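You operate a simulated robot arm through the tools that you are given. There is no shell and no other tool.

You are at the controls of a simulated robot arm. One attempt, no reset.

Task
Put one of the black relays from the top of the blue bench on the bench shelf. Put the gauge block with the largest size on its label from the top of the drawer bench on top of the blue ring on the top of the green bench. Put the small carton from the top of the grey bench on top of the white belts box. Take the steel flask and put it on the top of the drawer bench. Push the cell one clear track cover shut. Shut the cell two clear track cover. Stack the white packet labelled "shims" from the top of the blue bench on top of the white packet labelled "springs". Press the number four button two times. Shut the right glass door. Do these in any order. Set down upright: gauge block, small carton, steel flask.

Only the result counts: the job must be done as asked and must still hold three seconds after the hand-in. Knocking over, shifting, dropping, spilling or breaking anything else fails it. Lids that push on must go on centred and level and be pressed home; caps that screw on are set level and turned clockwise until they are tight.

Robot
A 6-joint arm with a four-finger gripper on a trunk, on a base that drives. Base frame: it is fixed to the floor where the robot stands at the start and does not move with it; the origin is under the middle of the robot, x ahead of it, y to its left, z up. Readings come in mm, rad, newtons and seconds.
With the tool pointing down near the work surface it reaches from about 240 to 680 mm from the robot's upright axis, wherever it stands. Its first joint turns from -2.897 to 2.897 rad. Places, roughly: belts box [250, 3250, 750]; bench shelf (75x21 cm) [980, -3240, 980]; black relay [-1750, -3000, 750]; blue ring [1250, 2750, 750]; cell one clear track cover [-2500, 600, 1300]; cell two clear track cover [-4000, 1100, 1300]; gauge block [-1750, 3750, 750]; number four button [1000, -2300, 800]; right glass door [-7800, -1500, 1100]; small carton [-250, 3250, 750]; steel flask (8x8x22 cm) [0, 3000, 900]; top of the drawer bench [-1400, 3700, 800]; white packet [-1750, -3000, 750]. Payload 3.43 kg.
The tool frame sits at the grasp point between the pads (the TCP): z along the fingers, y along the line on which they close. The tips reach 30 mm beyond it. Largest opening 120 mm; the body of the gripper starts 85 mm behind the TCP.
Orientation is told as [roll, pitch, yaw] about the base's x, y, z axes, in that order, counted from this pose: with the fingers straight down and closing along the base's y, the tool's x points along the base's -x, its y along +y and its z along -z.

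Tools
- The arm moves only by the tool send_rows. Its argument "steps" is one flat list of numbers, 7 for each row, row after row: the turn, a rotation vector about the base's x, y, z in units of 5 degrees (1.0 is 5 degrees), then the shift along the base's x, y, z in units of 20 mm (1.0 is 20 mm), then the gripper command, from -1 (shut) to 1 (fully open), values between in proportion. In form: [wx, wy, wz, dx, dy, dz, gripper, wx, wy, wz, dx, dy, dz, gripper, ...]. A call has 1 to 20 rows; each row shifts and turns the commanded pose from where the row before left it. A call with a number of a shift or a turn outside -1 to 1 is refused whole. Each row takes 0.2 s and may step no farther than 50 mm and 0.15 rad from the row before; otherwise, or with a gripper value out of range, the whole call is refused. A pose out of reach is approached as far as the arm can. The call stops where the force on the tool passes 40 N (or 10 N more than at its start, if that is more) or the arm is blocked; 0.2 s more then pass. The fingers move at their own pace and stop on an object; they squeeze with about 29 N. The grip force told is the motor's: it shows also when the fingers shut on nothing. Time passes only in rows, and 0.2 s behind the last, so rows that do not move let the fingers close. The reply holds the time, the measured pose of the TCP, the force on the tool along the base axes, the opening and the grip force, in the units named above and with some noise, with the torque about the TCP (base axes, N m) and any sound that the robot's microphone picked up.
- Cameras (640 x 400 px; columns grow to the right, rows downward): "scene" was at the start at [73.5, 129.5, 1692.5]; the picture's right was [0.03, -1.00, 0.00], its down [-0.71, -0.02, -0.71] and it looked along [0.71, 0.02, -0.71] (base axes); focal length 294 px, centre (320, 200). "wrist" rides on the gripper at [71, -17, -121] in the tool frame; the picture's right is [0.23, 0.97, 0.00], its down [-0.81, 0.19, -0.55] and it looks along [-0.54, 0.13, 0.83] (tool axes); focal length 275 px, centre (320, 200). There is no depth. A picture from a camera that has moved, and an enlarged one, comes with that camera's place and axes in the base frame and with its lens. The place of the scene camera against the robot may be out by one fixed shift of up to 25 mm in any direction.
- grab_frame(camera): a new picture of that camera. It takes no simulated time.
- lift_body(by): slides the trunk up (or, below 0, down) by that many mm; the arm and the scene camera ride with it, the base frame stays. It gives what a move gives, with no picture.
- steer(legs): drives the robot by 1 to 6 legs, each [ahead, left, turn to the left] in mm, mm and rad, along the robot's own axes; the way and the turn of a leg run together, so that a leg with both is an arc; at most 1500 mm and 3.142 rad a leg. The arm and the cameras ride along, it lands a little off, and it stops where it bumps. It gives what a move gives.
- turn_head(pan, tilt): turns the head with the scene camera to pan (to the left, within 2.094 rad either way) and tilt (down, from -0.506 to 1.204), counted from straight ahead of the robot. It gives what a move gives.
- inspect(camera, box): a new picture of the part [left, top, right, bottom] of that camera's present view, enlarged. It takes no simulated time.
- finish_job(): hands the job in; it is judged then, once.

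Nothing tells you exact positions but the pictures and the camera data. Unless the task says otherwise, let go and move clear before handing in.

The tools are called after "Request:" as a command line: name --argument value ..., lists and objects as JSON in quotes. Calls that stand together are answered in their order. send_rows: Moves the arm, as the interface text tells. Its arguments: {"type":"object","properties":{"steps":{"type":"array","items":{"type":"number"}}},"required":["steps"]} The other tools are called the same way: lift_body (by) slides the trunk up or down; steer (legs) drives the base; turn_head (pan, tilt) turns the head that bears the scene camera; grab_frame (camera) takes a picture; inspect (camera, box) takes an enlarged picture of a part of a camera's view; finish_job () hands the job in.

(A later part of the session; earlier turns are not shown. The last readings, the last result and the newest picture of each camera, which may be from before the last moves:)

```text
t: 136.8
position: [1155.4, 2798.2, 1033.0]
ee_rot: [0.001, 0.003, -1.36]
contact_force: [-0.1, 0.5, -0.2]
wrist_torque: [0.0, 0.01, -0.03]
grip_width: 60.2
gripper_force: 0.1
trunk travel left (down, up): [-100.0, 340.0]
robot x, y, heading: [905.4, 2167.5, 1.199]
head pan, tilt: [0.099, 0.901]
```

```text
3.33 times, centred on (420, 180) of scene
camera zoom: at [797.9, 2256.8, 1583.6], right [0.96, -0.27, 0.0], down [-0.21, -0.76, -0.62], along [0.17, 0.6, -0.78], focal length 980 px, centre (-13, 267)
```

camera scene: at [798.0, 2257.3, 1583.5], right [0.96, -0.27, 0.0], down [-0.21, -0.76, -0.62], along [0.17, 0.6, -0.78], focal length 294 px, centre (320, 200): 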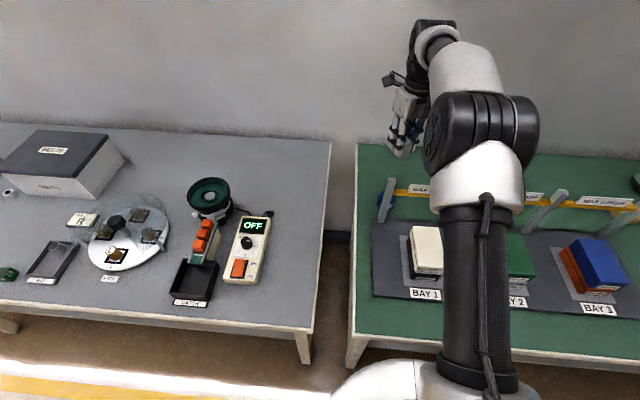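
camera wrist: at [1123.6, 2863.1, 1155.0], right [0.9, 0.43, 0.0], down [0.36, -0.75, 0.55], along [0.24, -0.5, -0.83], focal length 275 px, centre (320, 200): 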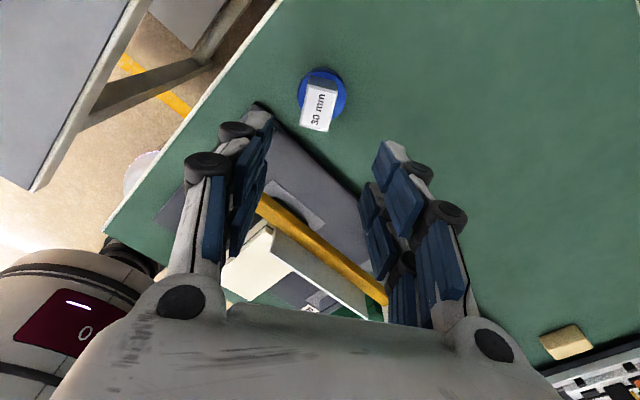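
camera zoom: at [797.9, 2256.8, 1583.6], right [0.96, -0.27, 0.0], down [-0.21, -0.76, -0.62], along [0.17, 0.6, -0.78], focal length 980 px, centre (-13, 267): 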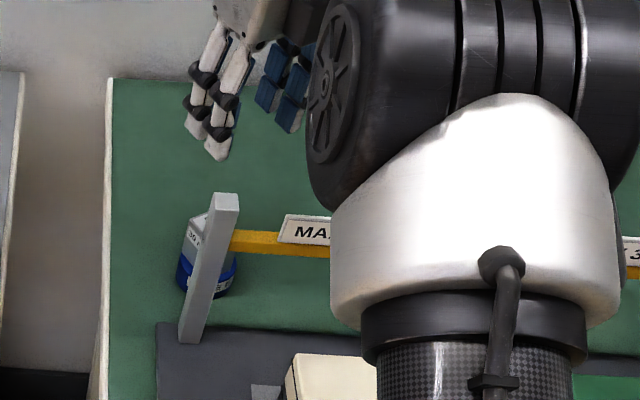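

The block sits centred on the ring. Next is the small carton: I'll raise, back off, return to the grey bench and turn the gripper to close front-to-back.

Request:
send_rows --steps '[0, 0, 0, 0, 0, 1, 0, 0, 0, 0, 0, 0, 1, 0, 0, 0, 0, 0, 0, 1, 0]'

Request:
steer --legs '[[-300, 0, 0], [0, 1450, 0], [50, 0, 0]]'

Request:
send_rows --steps '[0, 0, 1, 0, 0, 0, 1, 0, 0, 1, 0, 0, 0, 1, 0, 0, 1, 0, 0, 0, 1, 0, 0, 1, 0, 0, 0, 1, 0, 0, 1, 0, 0, 0, 1, 0, 0, 1, 0, 0, 0, 1, 0, 0, 1, 0, 0, 0, 1, 0, 0, 1, 0, 0, 0, 1, 0, 0, 1, 0, 0, 0, 1, 0, 0, 1, 0, 0, 0, 1, 0, 0, 1, 0, 0, 0, 1]'

Request:
turn_head --pan -0.1 --tilt 0.7

Request:
grab_frame --camera "scene"

Request:
grab_frame --camera "wrist"

```text
t: 137.6
position: [1155.8, 2798.2, 1091.9]
ee_rot: [-0.001, 0.002, -1.36]
contact_force: [-0.2, 1.2, -0.3]
wrist_torque: [-0.01, 0.03, -0.03]
grip_width: 60.2
gripper_force: 0.1
trunk travel left (down, up): [-100.0, 340.0]
robot x, y, heading: [901.3, 2167.9, 1.205]
head pan, tilt: [0.099, 0.901]
```

```text
t: 147.1
position: [-300.4, 3093.8, 1091.5]
ee_rot: [-0.002, 0.002, -1.365]
contact_force: [0.7, 0.2, -0.1]
wrist_torque: [-0.05, 0.01, -0.04]
grip_width: 60.2
gripper_force: 0.1
trunk travel left (down, up): [-100.0, 340.0]
robot x, y, heading: [-559.1, 2459.7, 1.199]
head pan, tilt: [0.099, 0.901]
```

```text
t: 149.5
position: [-301.9, 3092.2, 1092.4]
ee_rot: [0.0, -0.001, -0.402]
contact_force: [0.9, 0.1, -0.4]
wrist_torque: [-0.01, -0.03, 0.0]
grip_width: 119.8
gripper_force: 0.1
trunk travel left (down, up): [-100.0, 340.0]
robot x, y, heading: [-556.1, 2460.0, 1.197]
head pan, tilt: [0.099, 0.901]
```

```text
t: 150.2
position: [-301.7, 3092.8, 1092.3]
ee_rot: [0.001, -0.001, -0.403]
contact_force: [0.1, 0.4, -0.8]
wrist_torque: [-0.01, 0.01, 0.04]
grip_width: 120.0
gripper_force: 0.0
trunk travel left (down, up): [-100.0, 340.0]
robot x, y, heading: [-556.9, 2464.9, 1.196]
head pan, tilt: [-0.099, 0.7]
```

```text
taken
camera scene: at [-642.0, 2556.4, 1599.7], right [0.89, -0.45, 0.0], down [-0.29, -0.57, -0.76], along [0.35, 0.68, -0.64], focal length 294 px, centre (320, 200)
```

scene: 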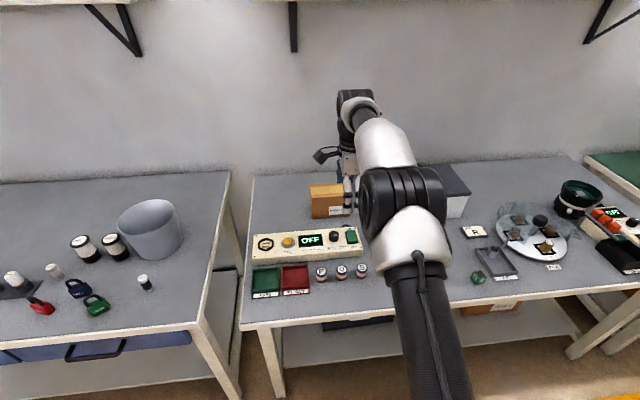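

```text
taken
camera wrist: at [-373.3, 3104.9, 1213.5], right [0.17, 0.99, 0.0], down [0.82, -0.14, 0.55], along [0.54, -0.1, -0.83], focal length 275 px, centre (320, 200)
```

wrist: 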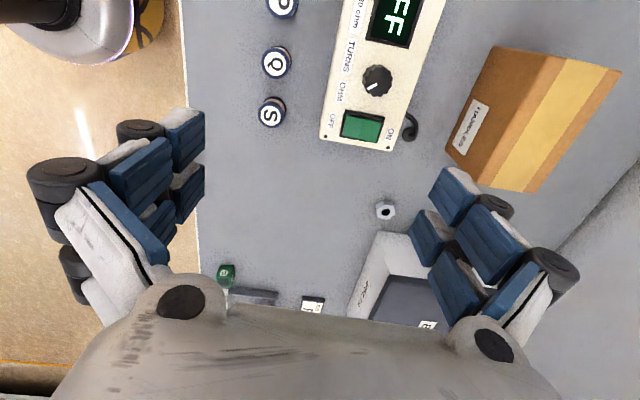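

Request:
inspect --camera "wrist" --box '[420, 30, 640, 210]'

Request:
inspect --camera "scene" --box '[240, 140, 500, 300]'

```text
2.22 times, centred on (530, 120) of wrist
camera zoom: at [-373.3, 3104.9, 1213.5], right [0.17, 0.99, 0.0], down [0.82, -0.14, 0.55], along [0.54, -0.1, -0.83], focal length 612 px, centre (-147, 378)
```

zoom: 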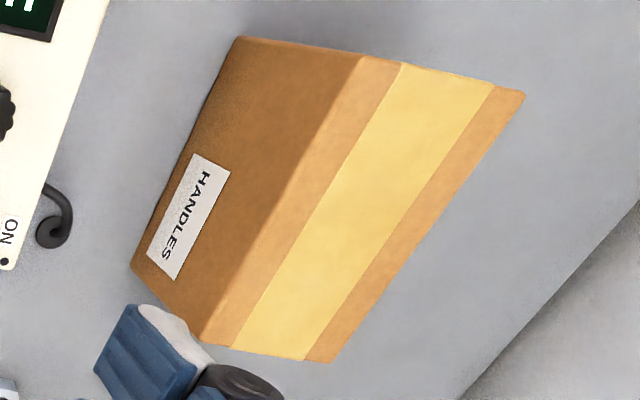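

```text
2.46 times, centred on (370, 220) of scene
camera zoom: at [-642.0, 2556.4, 1599.7], right [0.89, -0.45, 0.0], down [-0.29, -0.57, -0.76], along [0.35, 0.68, -0.64], focal length 724 px, centre (197, 151)
```

zoom: 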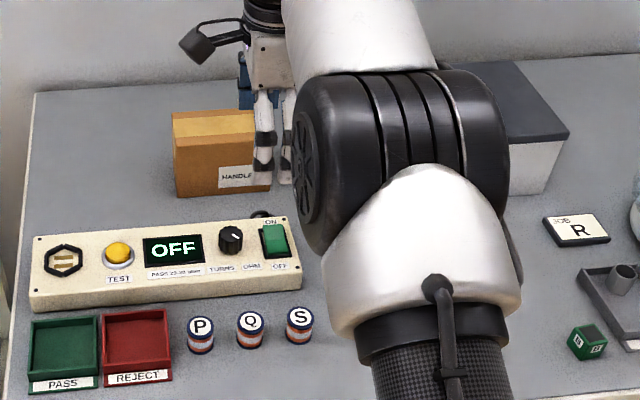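

The carton measures about 145×77×108 mm, centre (-225, 3331), top z≈917. I'll drive closer, keeping the gripper open and high over it.

Request:
steer --legs '[[170, 0, 0]]'

Request:
steer --legs '[[70, 0, 0]]'

Request:
send_rows --steps '[0, 0, 0.56, 0, 0, 0, 1]'

Request:
grab_frame --camera "wrist"

```text
t: 151.7
position: [-239.2, 3252.5, 1091.7]
ee_rot: [-0.002, 0.001, -0.403]
contact_force: [0.0, -0.3, -0.8]
wrist_torque: [-0.02, -0.01, 0.02]
grip_width: 120.0
gripper_force: 0.0
trunk travel left (down, up): [-100.0, 340.0]
robot x, y, heading: [-493.8, 2617.8, 1.204]
head pan, tilt: [-0.099, 0.7]
```

```text
t: 152.7
position: [-212.7, 3317.1, 1091.4]
ee_rot: [0.0, 0.001, -0.403]
contact_force: [-0.6, -0.2, -0.5]
wrist_torque: [-0.03, 0.03, 0.0]
grip_width: 120.1
gripper_force: 0.1
trunk travel left (down, up): [-100.0, 340.0]
robot x, y, heading: [-467.8, 2688.3, 1.196]
head pan, tilt: [-0.099, 0.7]
```

```text
t: 153.1
position: [-214.1, 3317.6, 1091.2]
ee_rot: [-0.002, 0.0, -0.354]
contact_force: [-0.4, 0.4, -0.8]
wrist_torque: [-0.01, 0.03, -0.02]
grip_width: 120.0
gripper_force: 0.0
trunk travel left (down, up): [-100.0, 340.0]
robot x, y, heading: [-468.8, 2684.7, 1.194]
head pan, tilt: [-0.099, 0.7]
```

```text
taken
camera wrist: at [-286.5, 3325.3, 1212.7], right [0.12, 0.99, 0.0], down [0.83, -0.1, 0.55], along [0.55, -0.07, -0.83], focal length 275 px, centre (320, 200)
```

wrist: 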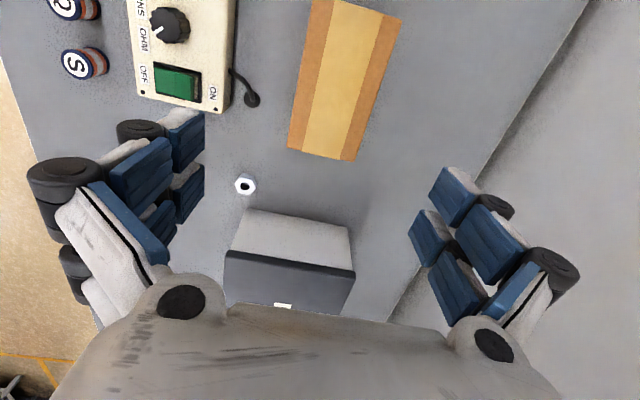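

Carton centre confirmed at (-224, 3333). The lid of the belts box is about z=930. I'll inch the base 15 mm closer, align, lower partway and check.

Request:
steer --legs '[[15, 0, 0]]'

```text
t: 153.8
position: [-207.8, 3331.7, 1091.9]
ee_rot: [-0.002, 0.001, -0.354]
contact_force: [0.4, 1.1, -0.8]
wrist_torque: [-0.06, 0.01, -0.04]
grip_width: 119.9
gripper_force: 0.1
trunk travel left (down, up): [-100.0, 340.0]
robot x, y, heading: [-462.7, 2697.8, 1.196]
head pan, tilt: [-0.099, 0.7]
```

Request:
send_rows --steps '[0, 0, 0, -0.8, 0.05, -1, 1, 0, 0, 0, 0, 0, -1, 1, 0, 0, 0, 0, 0, -1, 1, 0, 0, 0, 0, 0, -1, 1, 0, 0, 0, 0, 0, -1, 1, 0, 0, 0, 0, 0, -1, 1]'

Request:
grab_frame --camera "wrist"

Request:
inspect --camera "scene" --box '[220, 100, 480, 300]'

```text
t: 155.2
position: [-225.0, 3331.7, 970.6]
ee_rot: [-0.001, -0.001, -0.355]
contact_force: [0.4, 0.5, 0.4]
wrist_torque: [-0.03, 0.01, 0.01]
grip_width: 119.8
gripper_force: 0.0
trunk travel left (down, up): [-100.0, 340.0]
robot x, y, heading: [-463.4, 2699.7, 1.196]
head pan, tilt: [-0.099, 0.7]
```

```text
taken
camera wrist: at [-297.8, 3340.3, 1092.3], right [0.12, 0.99, 0.0], down [0.83, -0.1, 0.55], along [0.55, -0.07, -0.83], focal length 275 px, centre (320, 200)
```

wrist: 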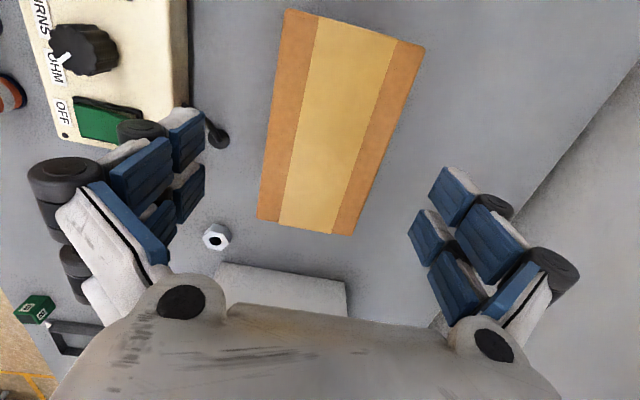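

```text
2.00 times, centred on (350, 200) of scene
camera zoom: at [-548.9, 2794.3, 1599.7], right [0.89, -0.45, 0.0], down [-0.29, -0.57, -0.76], along [0.35, 0.68, -0.64], focal length 588 px, centre (260, 200)
```

zoom: 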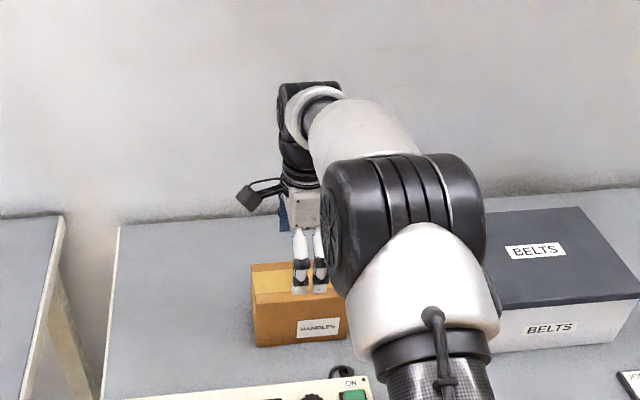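

Carton centre is ~5 mm further out than the tool. I'll correct, descend, and grip it.

Request:
send_rows --steps '[0, 0, 0, 0.03, 0.26, -0.4, 0.85, 0, 0, 0, 0, 0, -1, 0.85, 0, 0, 0, 0, 0, -1, 0.85, 0, 0, 0, 0, 0, -1, 0.85, 0, 0, 0, 0, 0, -1, 0.85, 0, 0, 0, 0, 0, 0, -1, 0, 0, 0, 0, 0, 0, -1, 0, 0, 0, 0, 0, 0, -1, 0, 0, 0, 0, 0, 0, -1]'

Request:
grab_frame --camera "wrist"

```text
t: 157.2
position: [-221.9, 3336.8, 883.5]
ee_rot: [0.0, 0.001, -0.355]
contact_force: [0.7, 0.8, 1.1]
wrist_torque: [0.26, -0.04, -0.08]
grip_width: 85.1
gripper_force: 29.2
trunk travel left (down, up): [-100.0, 340.0]
robot x, y, heading: [-460.1, 2694.9, 1.197]
head pan, tilt: [-0.099, 0.7]
```

```text
taken
camera wrist: at [-296.0, 3344.9, 1004.5], right [0.12, 0.99, 0.0], down [0.83, -0.1, 0.55], along [0.55, -0.07, -0.83], focal length 275 px, centre (320, 200)
```

wrist: 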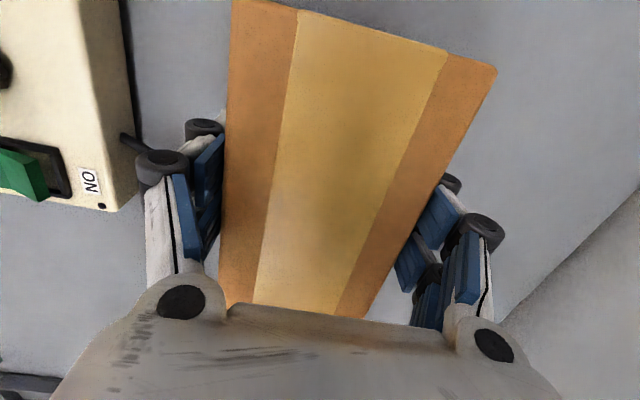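

Gripped at 85 mm. Lifting it gently and checking.

Request:
send_rows --steps '[0, 0, 0, 0, 0, 0.5, -1, 0, 0, 0, 0, 0, 0.5, -1, 0, 0, 0, 0, 0, 0.5, -1, 0, 0, 0, 0, 0, 0, -1]'

Request:
inspect --camera "scene" --box '[220, 100, 480, 300]'

```text
t: 158.2
position: [-223.1, 3337.1, 913.5]
ee_rot: [0.0, 0.0, -0.353]
contact_force: [0.0, 0.0, -2.9]
wrist_torque: [-0.04, 0.0, 0.03]
grip_width: 84.7
gripper_force: 29.2
trunk travel left (down, up): [-100.0, 340.0]
robot x, y, heading: [-464.2, 2702.0, 1.201]
head pan, tilt: [-0.099, 0.7]
```

```text
2.00 times, centred on (350, 200) of scene
camera zoom: at [-548.8, 2794.4, 1599.7], right [0.89, -0.45, 0.0], down [-0.29, -0.57, -0.76], along [0.35, 0.68, -0.64], focal length 588 px, centre (260, 200)
```

zoom: 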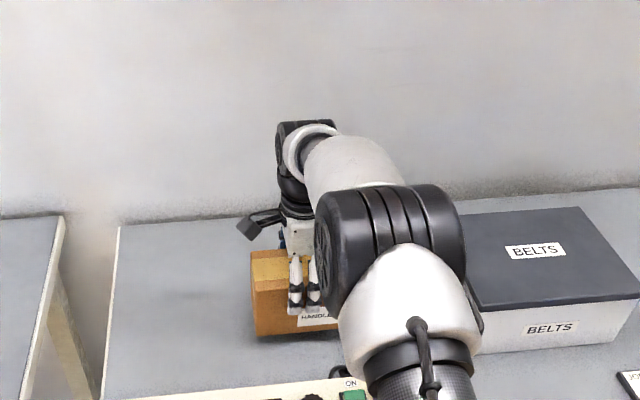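

It weighs ~3 N. I'll lift it above the belts box height and slide the base right about 389 mm.

Request:
send_rows --steps '[0, 0, 0, 0, 0, 1, -1, 0, 0, 0, 0, 0, 1, -1, 0, 0, 0, 0, 0, 1, -1, 0, 0, 0, 0, 0, 1, -1, 0, 0, 0, 0, 0, 1, -1, 0, 0, 0, 0, 0, 1, -1, 0, 0, 0, 0, 0, 1, -1]'

Request:
steer --legs '[[0, -389, 0]]'

Request:
grab_frame --camera "wrist"

Request:
grab_frame --camera "scene"

```text
t: 159.8
position: [-222.7, 3336.4, 1053.3]
ee_rot: [-0.001, -0.001, -0.355]
contact_force: [-0.6, 0.3, -3.3]
wrist_torque: [0.0, 0.0, 0.02]
grip_width: 84.9
gripper_force: 29.3
trunk travel left (down, up): [-100.0, 340.0]
robot x, y, heading: [-461.9, 2699.8, 1.203]
head pan, tilt: [-0.099, 0.7]
```

```text
t: 162.3
position: [139.6, 3195.9, 1053.7]
ee_rot: [-0.003, 0.002, -0.354]
contact_force: [0.8, -0.2, -2.9]
wrist_torque: [0.0, 0.03, -0.03]
grip_width: 84.9
gripper_force: 28.9
trunk travel left (down, up): [-100.0, 340.0]
robot x, y, heading: [-99.3, 2560.2, 1.197]
head pan, tilt: [-0.099, 0.7]
```

```text
taken
camera wrist: at [65.9, 3203.7, 1174.3], right [0.12, 0.99, 0.0], down [0.83, -0.1, 0.55], along [0.55, -0.07, -0.83], focal length 275 px, centre (320, 200)
```

wrist: 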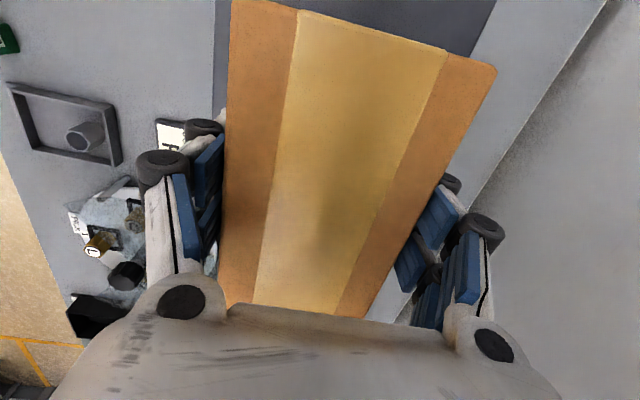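

```text
taken
camera scene: at [-185.7, 2652.4, 1599.7], right [0.89, -0.45, 0.0], down [-0.29, -0.57, -0.76], along [0.35, 0.68, -0.64], focal length 294 px, centre (320, 200)
```

scene: 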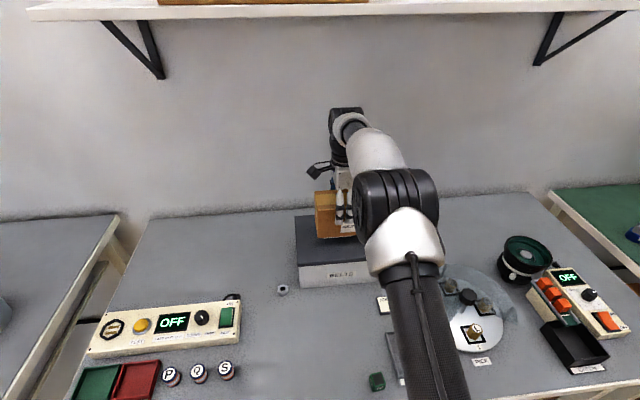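

The carton is over the lid's centre. Lowering with small final steps.

Request:
send_rows --steps '[0, 0, 0, 0, 0, -1, -1, 0, 0, 0, 0, 0, -0.7, -1, 0, 0, 0, 0, 0, -0.2, -1, 0, 0, 0, 0, 0, -0.2, -1, 0, 0, 0, 0, 0, -0.2, -1]'

Request:
grab_frame --camera "scene"

```text
t: 163.5
position: [138.2, 3194.0, 1011.3]
ee_rot: [0.008, 0.001, -0.355]
contact_force: [-0.9, -0.8, 20.9]
wrist_torque: [-0.04, 0.05, -0.1]
grip_width: 84.9
gripper_force: 29.4
trunk travel left (down, up): [-100.0, 340.0]
robot x, y, heading: [-100.9, 2558.5, 1.194]
head pan, tilt: [-0.099, 0.7]
```

```text
taken
camera scene: at [-187.3, 2650.0, 1600.1], right [0.89, -0.45, 0.0], down [-0.29, -0.57, -0.77], along [0.35, 0.68, -0.64], focal length 294 px, centre (320, 200)
```

scene: 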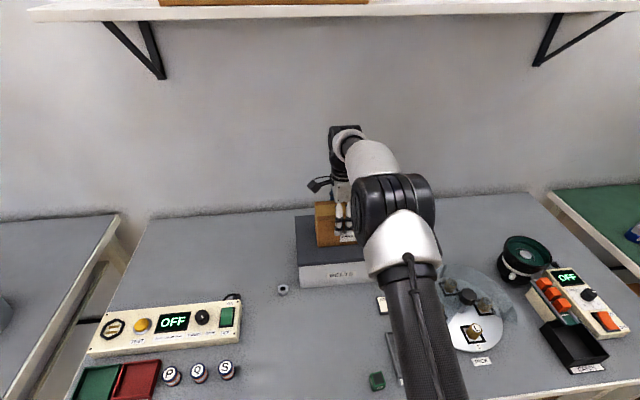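

Contact on the lid. Easing off, releasing, and rising.

Request:
send_rows --steps '[0, 0, 0, 0, 0, 0.17, -1, 0, 0, 0, 0, 0, 0, -1, 0, 0, 0, 0, 0, 0, 0.6, 0, 0, 0, 0, 0, 0, 0.9, 0, 0, 0, 0, 0, 0, 0.9]'

Request:
grab_frame --camera "wrist"

Request:
send_rows --steps '[0, 0, 0, 0, 0, 0.5, 0.9, 0, 0, 0, 0, 0, 1, 0.9, 0, 0, 0, 0, 0, 1, 0.9, 0, 0, 0, 0, 0, 1, 0.9, 0, 0, 0, 0, 0, 1, 0.9]'

Request:
grab_frame --camera "wrist"

Request:
grab_frame --camera "scene"

```text
t: 164.7
position: [137.8, 3194.7, 1010.5]
ee_rot: [0.0, 0.0, -0.355]
contact_force: [0.9, 0.0, 0.5]
wrist_torque: [0.02, -0.03, -0.03]
grip_width: 113.9
gripper_force: 0.0
trunk travel left (down, up): [-100.0, 340.0]
robot x, y, heading: [-101.5, 2560.3, 1.197]
head pan, tilt: [-0.099, 0.7]
```

```text
taken
camera wrist: at [65.5, 3203.4, 1131.2], right [0.12, 0.99, 0.0], down [0.83, -0.1, 0.55], along [0.55, -0.07, -0.83], focal length 275 px, centre (320, 200)
```

wrist: 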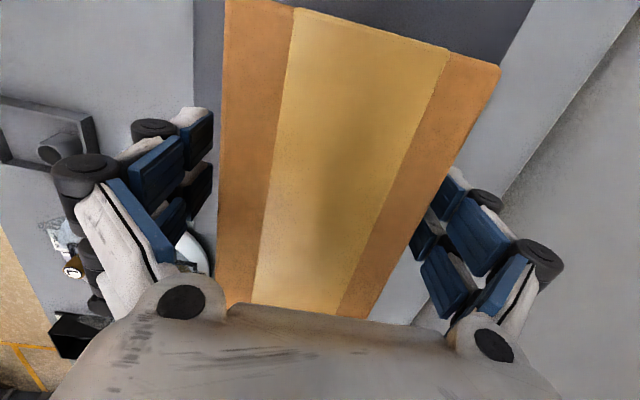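

```text
t: 165.9
position: [138.2, 3195.2, 1100.7]
ee_rot: [-0.001, 0.001, -0.354]
contact_force: [-0.7, -1.3, -0.3]
wrist_torque: [0.02, -0.03, 0.04]
grip_width: 113.8
gripper_force: 0.2
trunk travel left (down, up): [-100.0, 340.0]
robot x, y, heading: [-94.5, 2556.6, 1.195]
head pan, tilt: [-0.099, 0.7]
```

```text
taken
camera wrist: at [65.1, 3203.6, 1221.4], right [0.12, 0.99, 0.0], down [0.83, -0.1, 0.55], along [0.55, -0.07, -0.83], focal length 275 px, centre (320, 200)
```

wrist: 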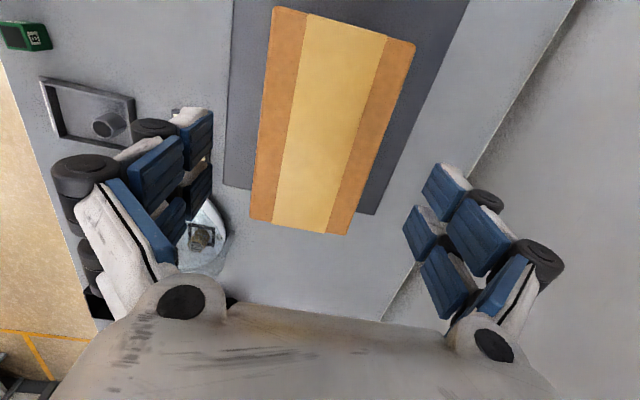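

```text
taken
camera scene: at [-186.5, 2652.1, 1599.7], right [0.89, -0.45, 0.0], down [-0.29, -0.57, -0.77], along [0.35, 0.68, -0.64], focal length 294 px, centre (320, 200)
```

scene: 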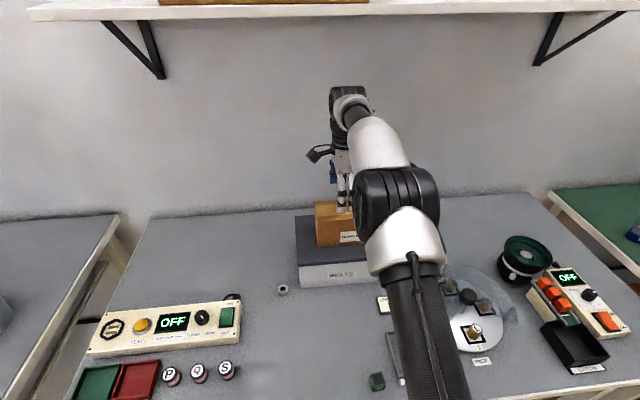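

The carton rests well inside the lid. The three fitting-bench jobs are done; I'll back out, retract the arm and head to the other side of the room.

Request:
steer --legs '[[-500, 0, 0]]'

Request:
send_rows --steps '[0, 0, 1, -0.2, -0.6, 0, 1, 0, 0, 1, -0.2, -0.6, 0, 1, 0, 0, 1, -0.2, -0.6, 0, 1, 0, 0, 1, -0.2, -0.6, 0, 1, 0, 0, 1, -0.2, -0.6, 0, 1, 0, 0, 1, -0.2, -0.6, 0, 1, 0, 0, 1, -0.2, -0.6, 0, 1, 0, 0, 1, -0.2, -0.6, 0, 1, 0, 0, 1, -0.2, -0.6, 0, 1, 0, 0, 1, -0.2, -0.6, 0, 1, 0, 0, 1, -0.2, -0.6, 0, 1, 0, 0, 1, -0.2, -0.6, 0, 1, 0, 0, 1, -0.2, -0.6, 0, 1, 0, 0, 1, -0.2, -0.6, 0, 1, 0, 0, 1, -0.2, -0.6, 0, 1, 0, 0, 1, -0.2, -0.6, 0, 1, 0, 0, 1, -0.2, -0.6, 0, 1, 0, 0, 0.8, -0.2, -0.6, 0, 1]'

Request:
steer --legs '[[0, 0, -2.77], [1500, 0, 0], [1200, 0, 0]]'

Request:
turn_head --pan 0.5 --tilt 0.45

Request:
grab_frame --camera "scene"

Request:
turn_head --pan -0.5 --tilt 0.45

Request:
grab_frame --camera "scene"

```text
t: 168.8
position: [-44.5, 2729.8, 1100.6]
ee_rot: [-0.003, 0.001, -0.352]
contact_force: [-0.1, -0.5, -0.5]
wrist_torque: [0.03, 0.04, 0.0]
grip_width: 114.2
gripper_force: 0.0
trunk travel left (down, up): [-100.0, 340.0]
robot x, y, heading: [-281.0, 2092.8, 1.206]
head pan, tilt: [-0.099, 0.7]
```

```text
t: 172.6
position: [-115.5, 2513.5, 1099.9]
ee_rot: [-0.002, -0.001, 1.201]
contact_force: [-0.2, 0.7, -0.3]
wrist_torque: [0.0, 0.04, -0.01]
grip_width: 120.1
gripper_force: 0.1
trunk travel left (down, up): [-100.0, 340.0]
robot x, y, heading: [-282.0, 2093.4, 1.199]
head pan, tilt: [-0.099, 0.7]
```

```text
t: 192.1
position: [-254.9, -1033.2, 1100.7]
ee_rot: [-0.002, 0.0, -1.557]
contact_force: [0.9, 0.6, 0.1]
wrist_torque: [0.0, -0.02, 0.05]
grip_width: 120.1
gripper_force: 0.0
trunk travel left (down, up): [-100.0, 340.0]
robot x, y, heading: [-262.1, -581.7, -1.552]
head pan, tilt: [-0.099, 0.7]
```

```text
t: 193.1
position: [-254.4, -1032.5, 1100.8]
ee_rot: [0.0, 0.001, -1.56]
contact_force: [0.4, 0.8, -0.6]
wrist_torque: [0.0, 0.01, -0.02]
grip_width: 119.9
gripper_force: 0.0
trunk travel left (down, up): [-100.0, 340.0]
robot x, y, heading: [-261.2, -577.5, -1.558]
head pan, tilt: [0.499, 0.45]
```

```text
taken
camera scene: at [-62.7, -650.4, 1621.9], right [-0.87, -0.49, 0.0], down [-0.21, 0.38, -0.9], along [0.44, -0.79, -0.44], focal length 294 px, centre (320, 200)
```

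scene: 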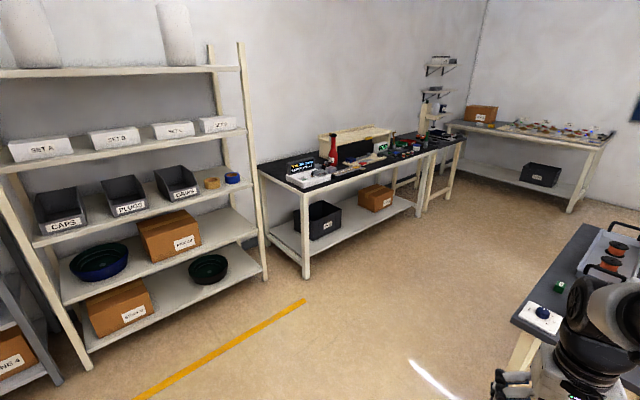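

```text
t: 194.4
position: [-255.0, -1032.4, 1100.2]
ee_rot: [-0.001, 0.0, -1.555]
contact_force: [0.4, -1.1, -1.7]
wrist_torque: [-0.01, 0.01, -0.03]
grip_width: 120.0
gripper_force: 0.1
trunk travel left (down, up): [-100.0, 340.0]
robot x, y, heading: [-263.5, -578.0, -1.555]
head pan, tilt: [-0.499, 0.45]
```

```text
taken
camera scene: at [-150.5, -651.6, 1621.9], right [-0.88, 0.47, 0.0], down [0.2, 0.39, -0.9], along [-0.42, -0.8, -0.44], focal length 294 px, centre (320, 200)
```

scene: 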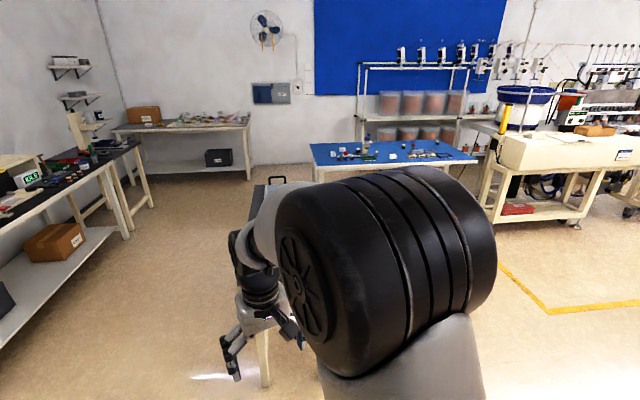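

I see the black bench along the right-hand wall with a beige riser shelf, and the blue bench further. I'll go to the black bench, facing it squarely (heading ≈ -0.365).

Request:
steer --legs '[[0, 0, 1.19], [900, 0, 0], [0, -1157, 0], [150, 0, 0]]'

Request:
turn_head --pan 0.2 --tilt 0.6

Request:
grab_frame --camera "scene"

Request:
turn_head --pan -0.6 --tilt 0.6

Request:
grab_frame --camera "scene"

```text
t: 208.6
position: [738.7, -2199.6, 1098.2]
ee_rot: [-0.002, 0.0, -0.358]
contact_force: [0.1, -0.3, 0.0]
wrist_torque: [0.01, 0.05, 0.04]
grip_width: 120.0
gripper_force: 0.0
trunk travel left (down, up): [-100.0, 340.0]
robot x, y, heading: [312.4, -2041.3, -0.357]
head pan, tilt: [-0.499, 0.45]
```

```text
t: 209.7
position: [738.2, -2199.8, 1100.3]
ee_rot: [-0.002, -0.001, -0.358]
contact_force: [-0.3, -0.1, -0.4]
wrist_torque: [0.01, -0.01, -0.02]
grip_width: 119.8
gripper_force: 0.1
trunk travel left (down, up): [-100.0, 340.0]
robot x, y, heading: [313.4, -2035.0, -0.355]
head pan, tilt: [0.201, 0.6]
```

```text
taken
camera scene: at [444.2, -1928.9, 1608.3], right [-0.16, -0.99, 0.0], down [-0.56, 0.09, -0.83], along [0.81, -0.13, -0.56], focal length 294 px, centre (320, 200)
```

scene: 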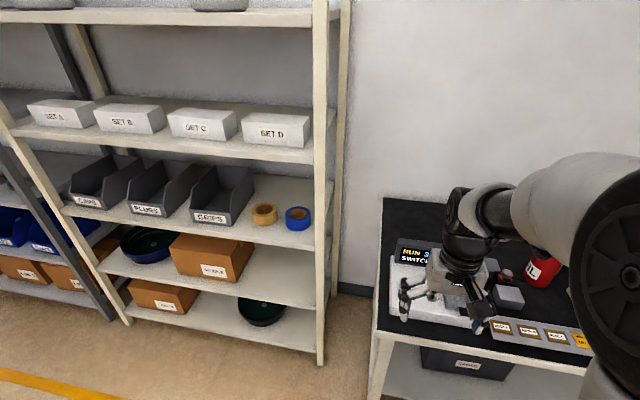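

```text
t: 210.8
position: [737.6, -2200.2, 1100.7]
ee_rot: [-0.003, -0.001, -0.359]
contact_force: [0.1, 0.4, 0.5]
wrist_torque: [-0.02, 0.03, -0.01]
grip_width: 120.1
gripper_force: 0.2
trunk travel left (down, up): [-100.0, 340.0]
robot x, y, heading: [313.9, -2039.2, -0.362]
head pan, tilt: [-0.6, 0.6]
```

```text
taken
camera scene: at [407.8, -1987.2, 1608.3], right [-0.82, -0.58, 0.0], down [-0.32, 0.46, -0.83], along [0.47, -0.68, -0.56], focal length 294 px, centre (320, 200)
```

scene: 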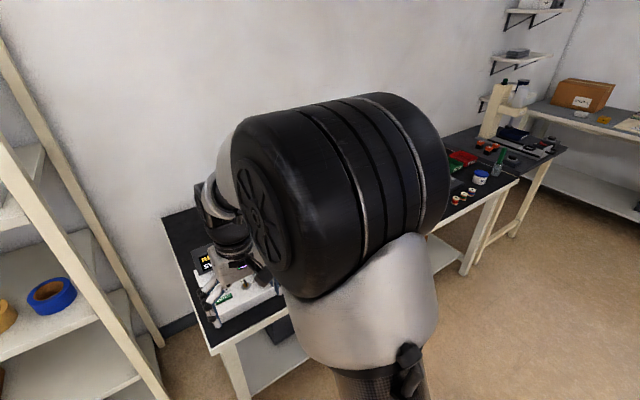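

A panel with a display ("RUN 3 SWITCH…") stands on the bench's left end. The wrist camera should see it.

Request:
grab_frame --camera "wrist"

Request:
turn_head --pan 0.15 --tilt 0.85

Request:
inspect --camera "scene" --box '[300, 80, 640, 300]'

```text
taken
camera wrist: at [665.0, -2191.2, 1220.9], right [0.13, 0.99, 0.0], down [0.83, -0.1, 0.55], along [0.55, -0.07, -0.83], focal length 275 px, centre (320, 200)
```

wrist: 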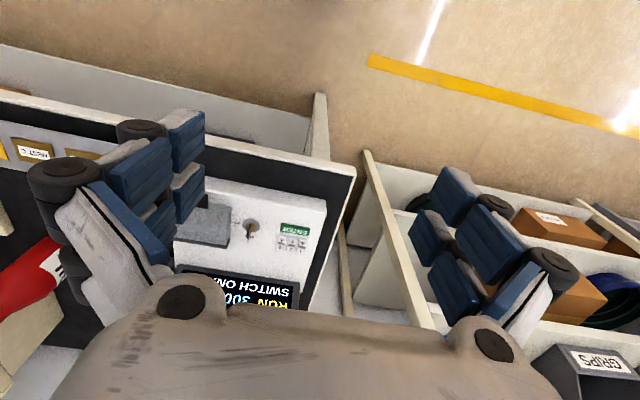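

```text
t: 211.9
position: [738.9, -2199.8, 1100.6]
ee_rot: [-0.002, 0.001, -0.358]
contact_force: [0.4, 0.1, 0.8]
wrist_torque: [0.0, -0.03, 0.03]
grip_width: 120.1
gripper_force: 0.2
trunk travel left (down, up): [-100.0, 340.0]
robot x, y, heading: [311.8, -2042.2, -0.358]
head pan, tilt: [0.15, 0.85]
```

```text
1.82 times, centred on (470, 190) of scene
camera zoom: at [433.4, -1931.2, 1587.5], right [-0.21, -0.98, 0.0], down [-0.73, 0.16, -0.66], along [0.65, -0.14, -0.75], focal length 534 px, centre (47, 218)
```

zoom: 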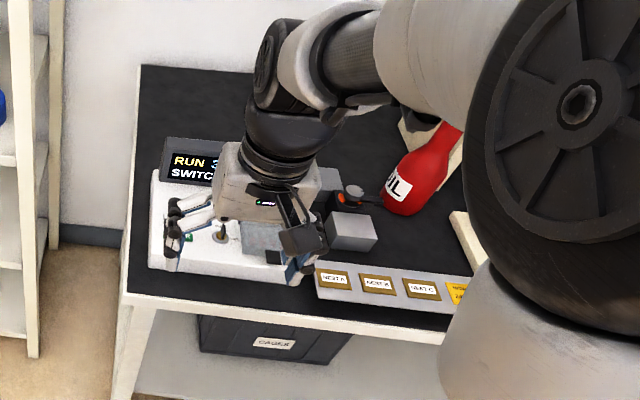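

Request:
steer --legs '[[0, -700, 0]]'

Request:
turn_head --pan 0.55 --tilt 0.6

Request:
grab_frame --camera "scene"

Request:
inspect --camera "scene" --box '[120, 120, 400, 300]'

```text
t: 215.8
position: [489.3, -2860.3, 1100.4]
ee_rot: [-0.002, 0.001, -0.361]
contact_force: [-0.5, -0.3, -1.2]
wrist_torque: [-0.01, -0.02, 0.01]
grip_width: 120.2
gripper_force: 0.0
trunk travel left (down, up): [-100.0, 340.0]
robot x, y, heading: [65.8, -2699.5, -0.362]
head pan, tilt: [0.15, 0.85]
```

```text
t: 216.6
position: [488.9, -2860.4, 1100.6]
ee_rot: [-0.002, -0.001, -0.362]
contact_force: [0.5, 0.1, -0.3]
wrist_torque: [0.0, 0.02, 0.05]
grip_width: 120.0
gripper_force: 0.0
trunk travel left (down, up): [-100.0, 340.0]
robot x, y, heading: [66.5, -2700.7, -0.361]
head pan, tilt: [0.55, 0.6]
```

```text
taken
camera scene: at [196.2, -2557.8, 1608.3], right [0.19, -0.98, 0.0], down [-0.56, -0.11, -0.82], along [0.81, 0.15, -0.57], focal length 294 px, centre (320, 200)
```

scene: 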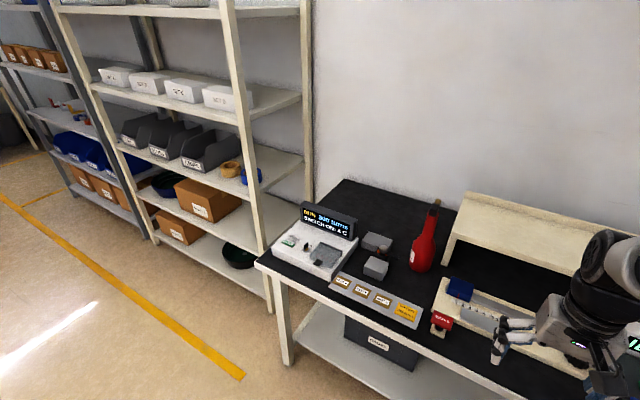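

```text
2.22 times, centred on (260, 210) of scene
camera zoom: at [196.2, -2557.8, 1608.3], right [0.19, -0.98, 0.0], down [-0.56, -0.11, -0.82], along [0.81, 0.15, -0.57], focal length 653 px, centre (453, 178)
```

zoom: 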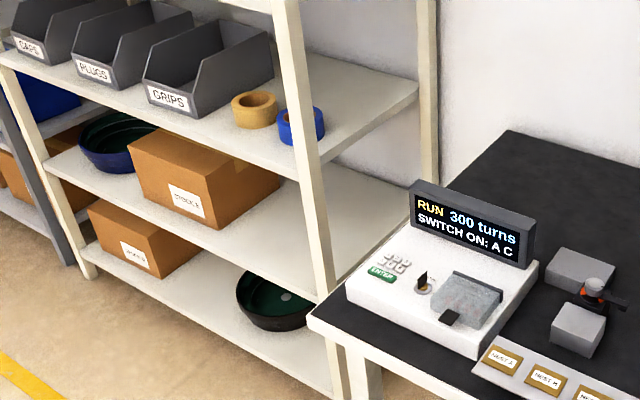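

Request:
inspect --camera "scene" --box '[270, 195, 370, 285]'

Request:
inspect --camera "scene" --box '[330, 180, 640, 380]'

```text
4.44 times, centred on (320, 240) of scene
camera zoom: at [196.2, -2557.8, 1608.3], right [0.19, -0.98, 0.0], down [-0.56, -0.11, -0.82], along [0.81, 0.15, -0.57], focal length 1306 px, centre (320, 22)
```

zoom: 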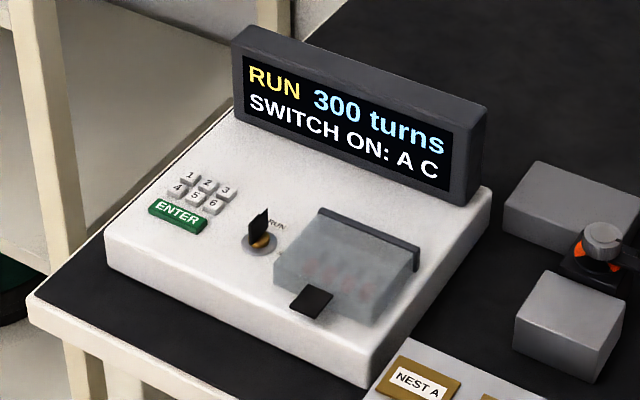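

```text
2.00 times, centred on (485, 280) of scene
camera zoom: at [196.2, -2557.8, 1608.3], right [0.19, -0.98, 0.0], down [-0.56, -0.11, -0.82], along [0.81, 0.15, -0.57], focal length 588 px, centre (-10, 40)
```

zoom: 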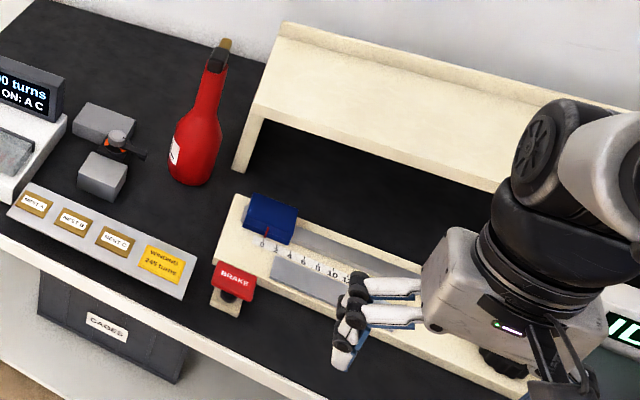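

The keypad has keys 1-6; the "4" key is at the left of the second row. I'll drive there and turn the gripper so a single finger's thin edge can press it.

Request:
steer --legs '[[0, 705, 0], [120, 0, 0]]'

Request:
send_rows --steps '[0, 0, 1, 0, 0, 0, 0, 0, 0, 1, 0, 0, 0, 0, 0, 0, 1, 0, 0, 0, 0, 0, 0, 1, 0, 0, 0, 0, 0, 0, 1, 0, 0, 0, 0, 0, 0, 1, 0, 0, 0, 0, 0, 0, 1, 0, 0, 0, 0, 0, 0, 1, 0, 0, 0, 0, 0, 0, 1, 0, 0, 0, 0, 0, 0, 1, 0, 0, 0, 0, 0, 0, 1, 0, 0, 0, 0, 0, 0, 1, 0, 0, 0, 0, 0, 0, 1, 0, 0, 0, 0, 0, 0, 1, 0, 0, 0, 0, 0, 0, 1, 0, 0, 0, 0, 0, 0, 1, 0, 0, 0, 0, 0, 0, 1, 0, 0, 0, 0, 0, 0, 1, 0, 0, 0, 0]'

Request:
grab_frame --camera "wrist"

Request:
turn_head --pan 0.0 --tilt 0.8

Request:
grab_frame --camera "scene"

```text
t: 221.3
position: [850.1, -2241.2, 1099.2]
ee_rot: [0.0, 0.003, -0.348]
contact_force: [-0.3, -0.3, -0.4]
wrist_torque: [0.01, 0.01, 0.01]
grip_width: 120.2
gripper_force: 0.1
trunk travel left (down, up): [-100.0, 340.0]
robot x, y, heading: [422.6, -2083.8, -0.358]
head pan, tilt: [0.55, 0.6]
```

```text
t: 225.1
position: [849.1, -2241.7, 1099.8]
ee_rot: [-0.002, 0.002, 1.222]
contact_force: [0.0, -0.5, -0.1]
wrist_torque: [-0.02, -0.03, 0.01]
grip_width: 59.9
gripper_force: 0.1
trunk travel left (down, up): [-100.0, 340.0]
robot x, y, heading: [423.5, -2083.2, -0.355]
head pan, tilt: [0.55, 0.6]
```

```text
taken
camera wrist: at [839.8, -2314.8, 1220.9], right [-0.99, 0.12, 0.0], down [0.1, 0.83, 0.55], along [0.07, 0.55, -0.83], focal length 275 px, centre (320, 200)
```

wrist: 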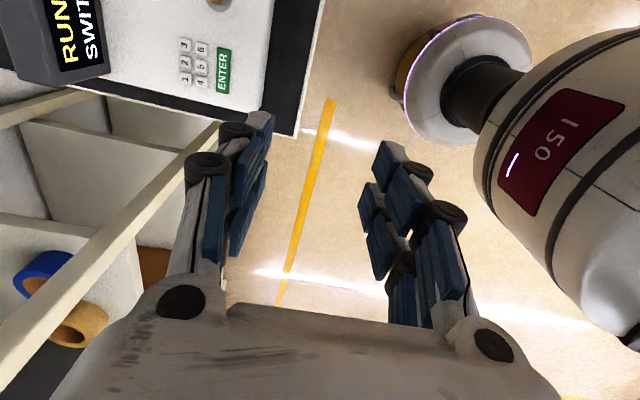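

```text
t: 226.1
position: [848.8, -2240.6, 1100.8]
ee_rot: [-0.001, 0.001, 1.218]
contact_force: [0.4, 0.4, -0.2]
wrist_torque: [0.02, 0.01, 0.01]
grip_width: 60.1
gripper_force: 0.1
trunk travel left (down, up): [-100.0, 340.0]
robot x, y, heading: [425.3, -2079.7, -0.357]
head pan, tilt: [0.0, 0.799]
```

```text
taken
camera scene: at [541.6, -1986.7, 1591.5], right [-0.34, -0.94, 0.0], down [-0.67, 0.25, -0.7], along [0.65, -0.24, -0.72], focal length 294 px, centre (320, 200)
```

scene: 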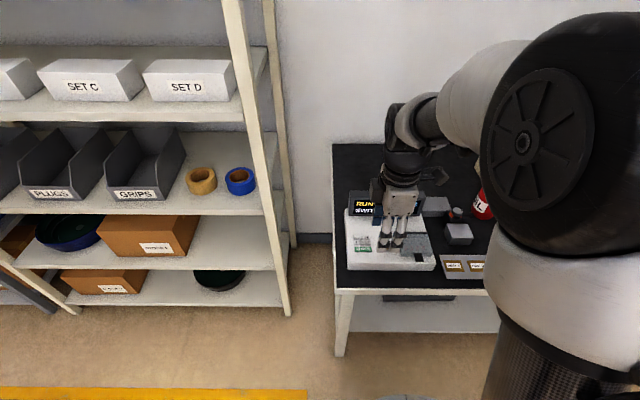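

Request:
inspect --camera "wrist" --box '[150, 20, 270, 110]'

```text
4.44 times, centred on (210, 65) of wrist
camera zoom: at [839.6, -2314.8, 1220.8], right [-0.99, 0.12, 0.0], down [0.1, 0.83, 0.55], along [0.07, 0.55, -0.83], focal length 1224 px, centre (809, 800)
```

zoom: 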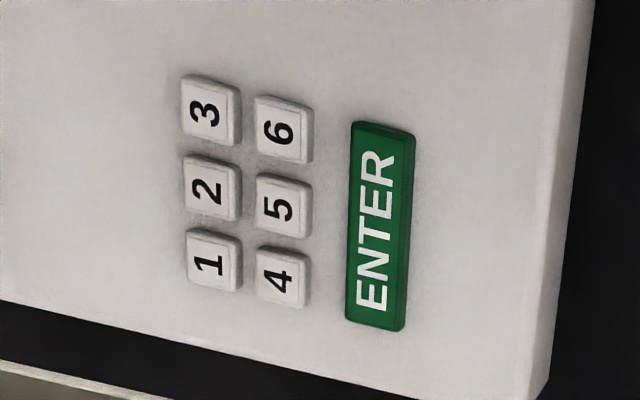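

The keypad is clear. Before pressing, I'll look closely at the fingertips' real shape.

Request:
inspect --camera "scene" --box '[340, 160, 460, 270]'

Request:
inspect --camera "wrist" --box '[160, 90, 500, 320]'

```text
3.64 times, centred on (400, 215) of scene
camera zoom: at [541.6, -1986.7, 1591.5], right [-0.34, -0.94, 0.0], down [-0.67, 0.25, -0.7], along [0.65, -0.24, -0.72], focal length 1069 px, centre (29, 146)
```

zoom: 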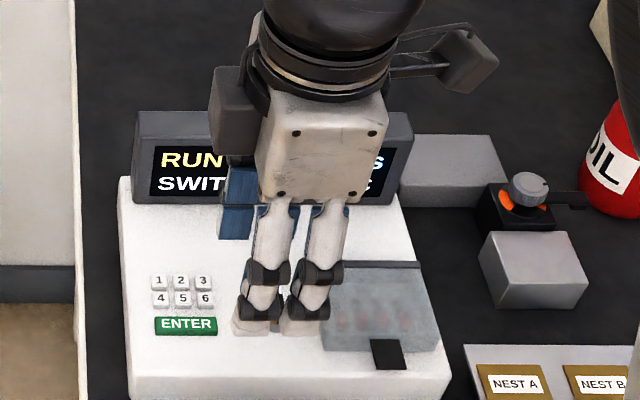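

```text
1.74 times, centred on (330, 205) of wrist
camera zoom: at [839.6, -2314.8, 1220.8], right [-0.99, 0.12, 0.0], down [0.1, 0.83, 0.55], along [0.07, 0.55, -0.83], focal length 479 px, centre (303, 191)
```

zoom: 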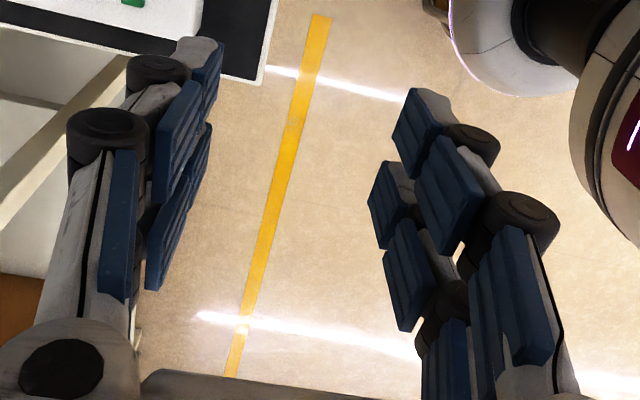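

The fingers are two-pronged. I'll press key 4 with one prong, keeping the other off the keypad's left side. Moving above the key for a closer measurement.

Request:
send_rows --steps '[0, 0, 0, 1, 0.02, -0.5, 0, 0, 0, 0, 1, 0.02, -0.5, 0, 0, 0, 0, 1, 0.02, -0.5, 0, 0, 0, 0, 1, 0.02, -0.5, 0, 0, 0, 0, 1, 0.02, -1, 0, 0, 0, 0, 1, 0.02, -1, 0, 0, 0, 0, 0, 0, -1, 0]'

Request:
grab_frame --camera "wrist"

Request:
inspect --camera "wrist" --box '[200, 40, 400, 180]'

Request:
inspect --camera "scene" --box '[340, 160, 460, 270]'

```text
t: 227.7
position: [970.2, -2237.9, 999.6]
ee_rot: [-0.002, 0.003, 1.22]
contact_force: [-0.8, -0.9, -0.9]
wrist_torque: [0.01, -0.05, 0.0]
grip_width: 60.2
gripper_force: 0.1
trunk travel left (down, up): [-100.0, 340.0]
robot x, y, heading: [424.8, -2085.8, -0.355]
head pan, tilt: [0.0, 0.799]
```

```text
taken
camera wrist: at [960.2, -2311.8, 1120.5], right [-0.99, 0.12, 0.0], down [0.1, 0.83, 0.55], along [0.07, 0.55, -0.83], focal length 275 px, centre (320, 200)
```

wrist: 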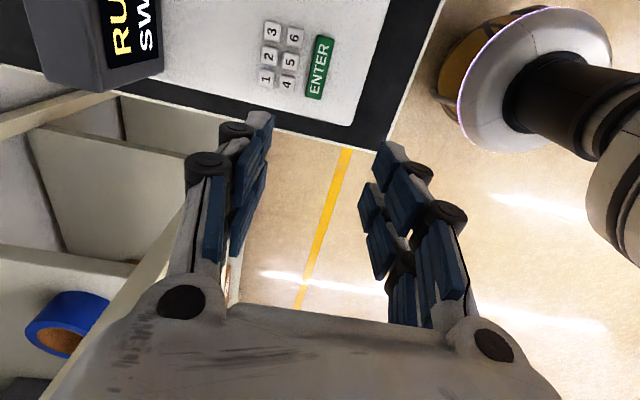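

```text
2.86 times, centred on (300, 110) of wrist
camera zoom: at [960.2, -2311.8, 1120.5], right [-0.99, 0.12, 0.0], down [0.1, 0.83, 0.55], along [0.07, 0.55, -0.83], focal length 786 px, centre (377, 457)
```

zoom: 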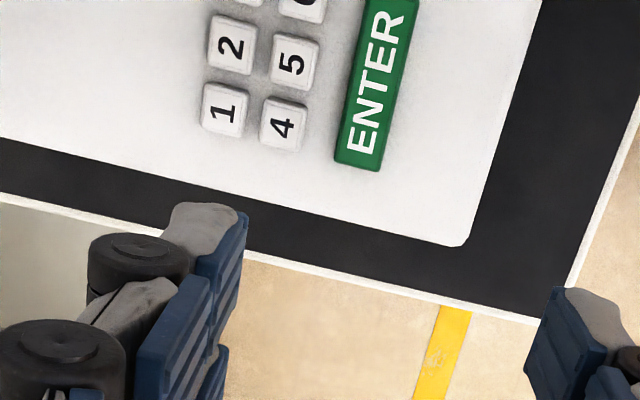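

```text
3.64 times, centred on (400, 215) of scene
camera zoom: at [541.7, -1986.9, 1591.5], right [-0.34, -0.94, 0.0], down [-0.67, 0.25, -0.7], along [0.65, -0.24, -0.72], focal length 1069 px, centre (29, 146)
```

zoom: 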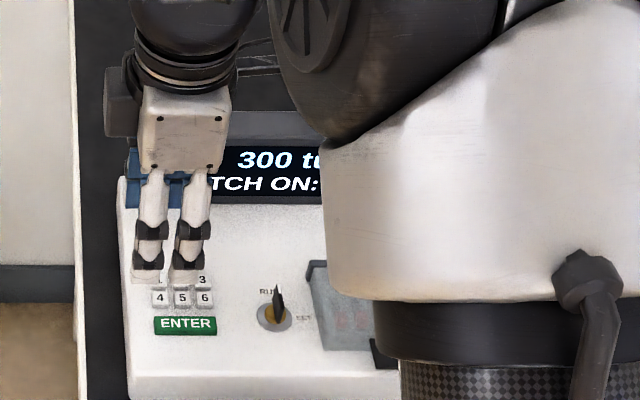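

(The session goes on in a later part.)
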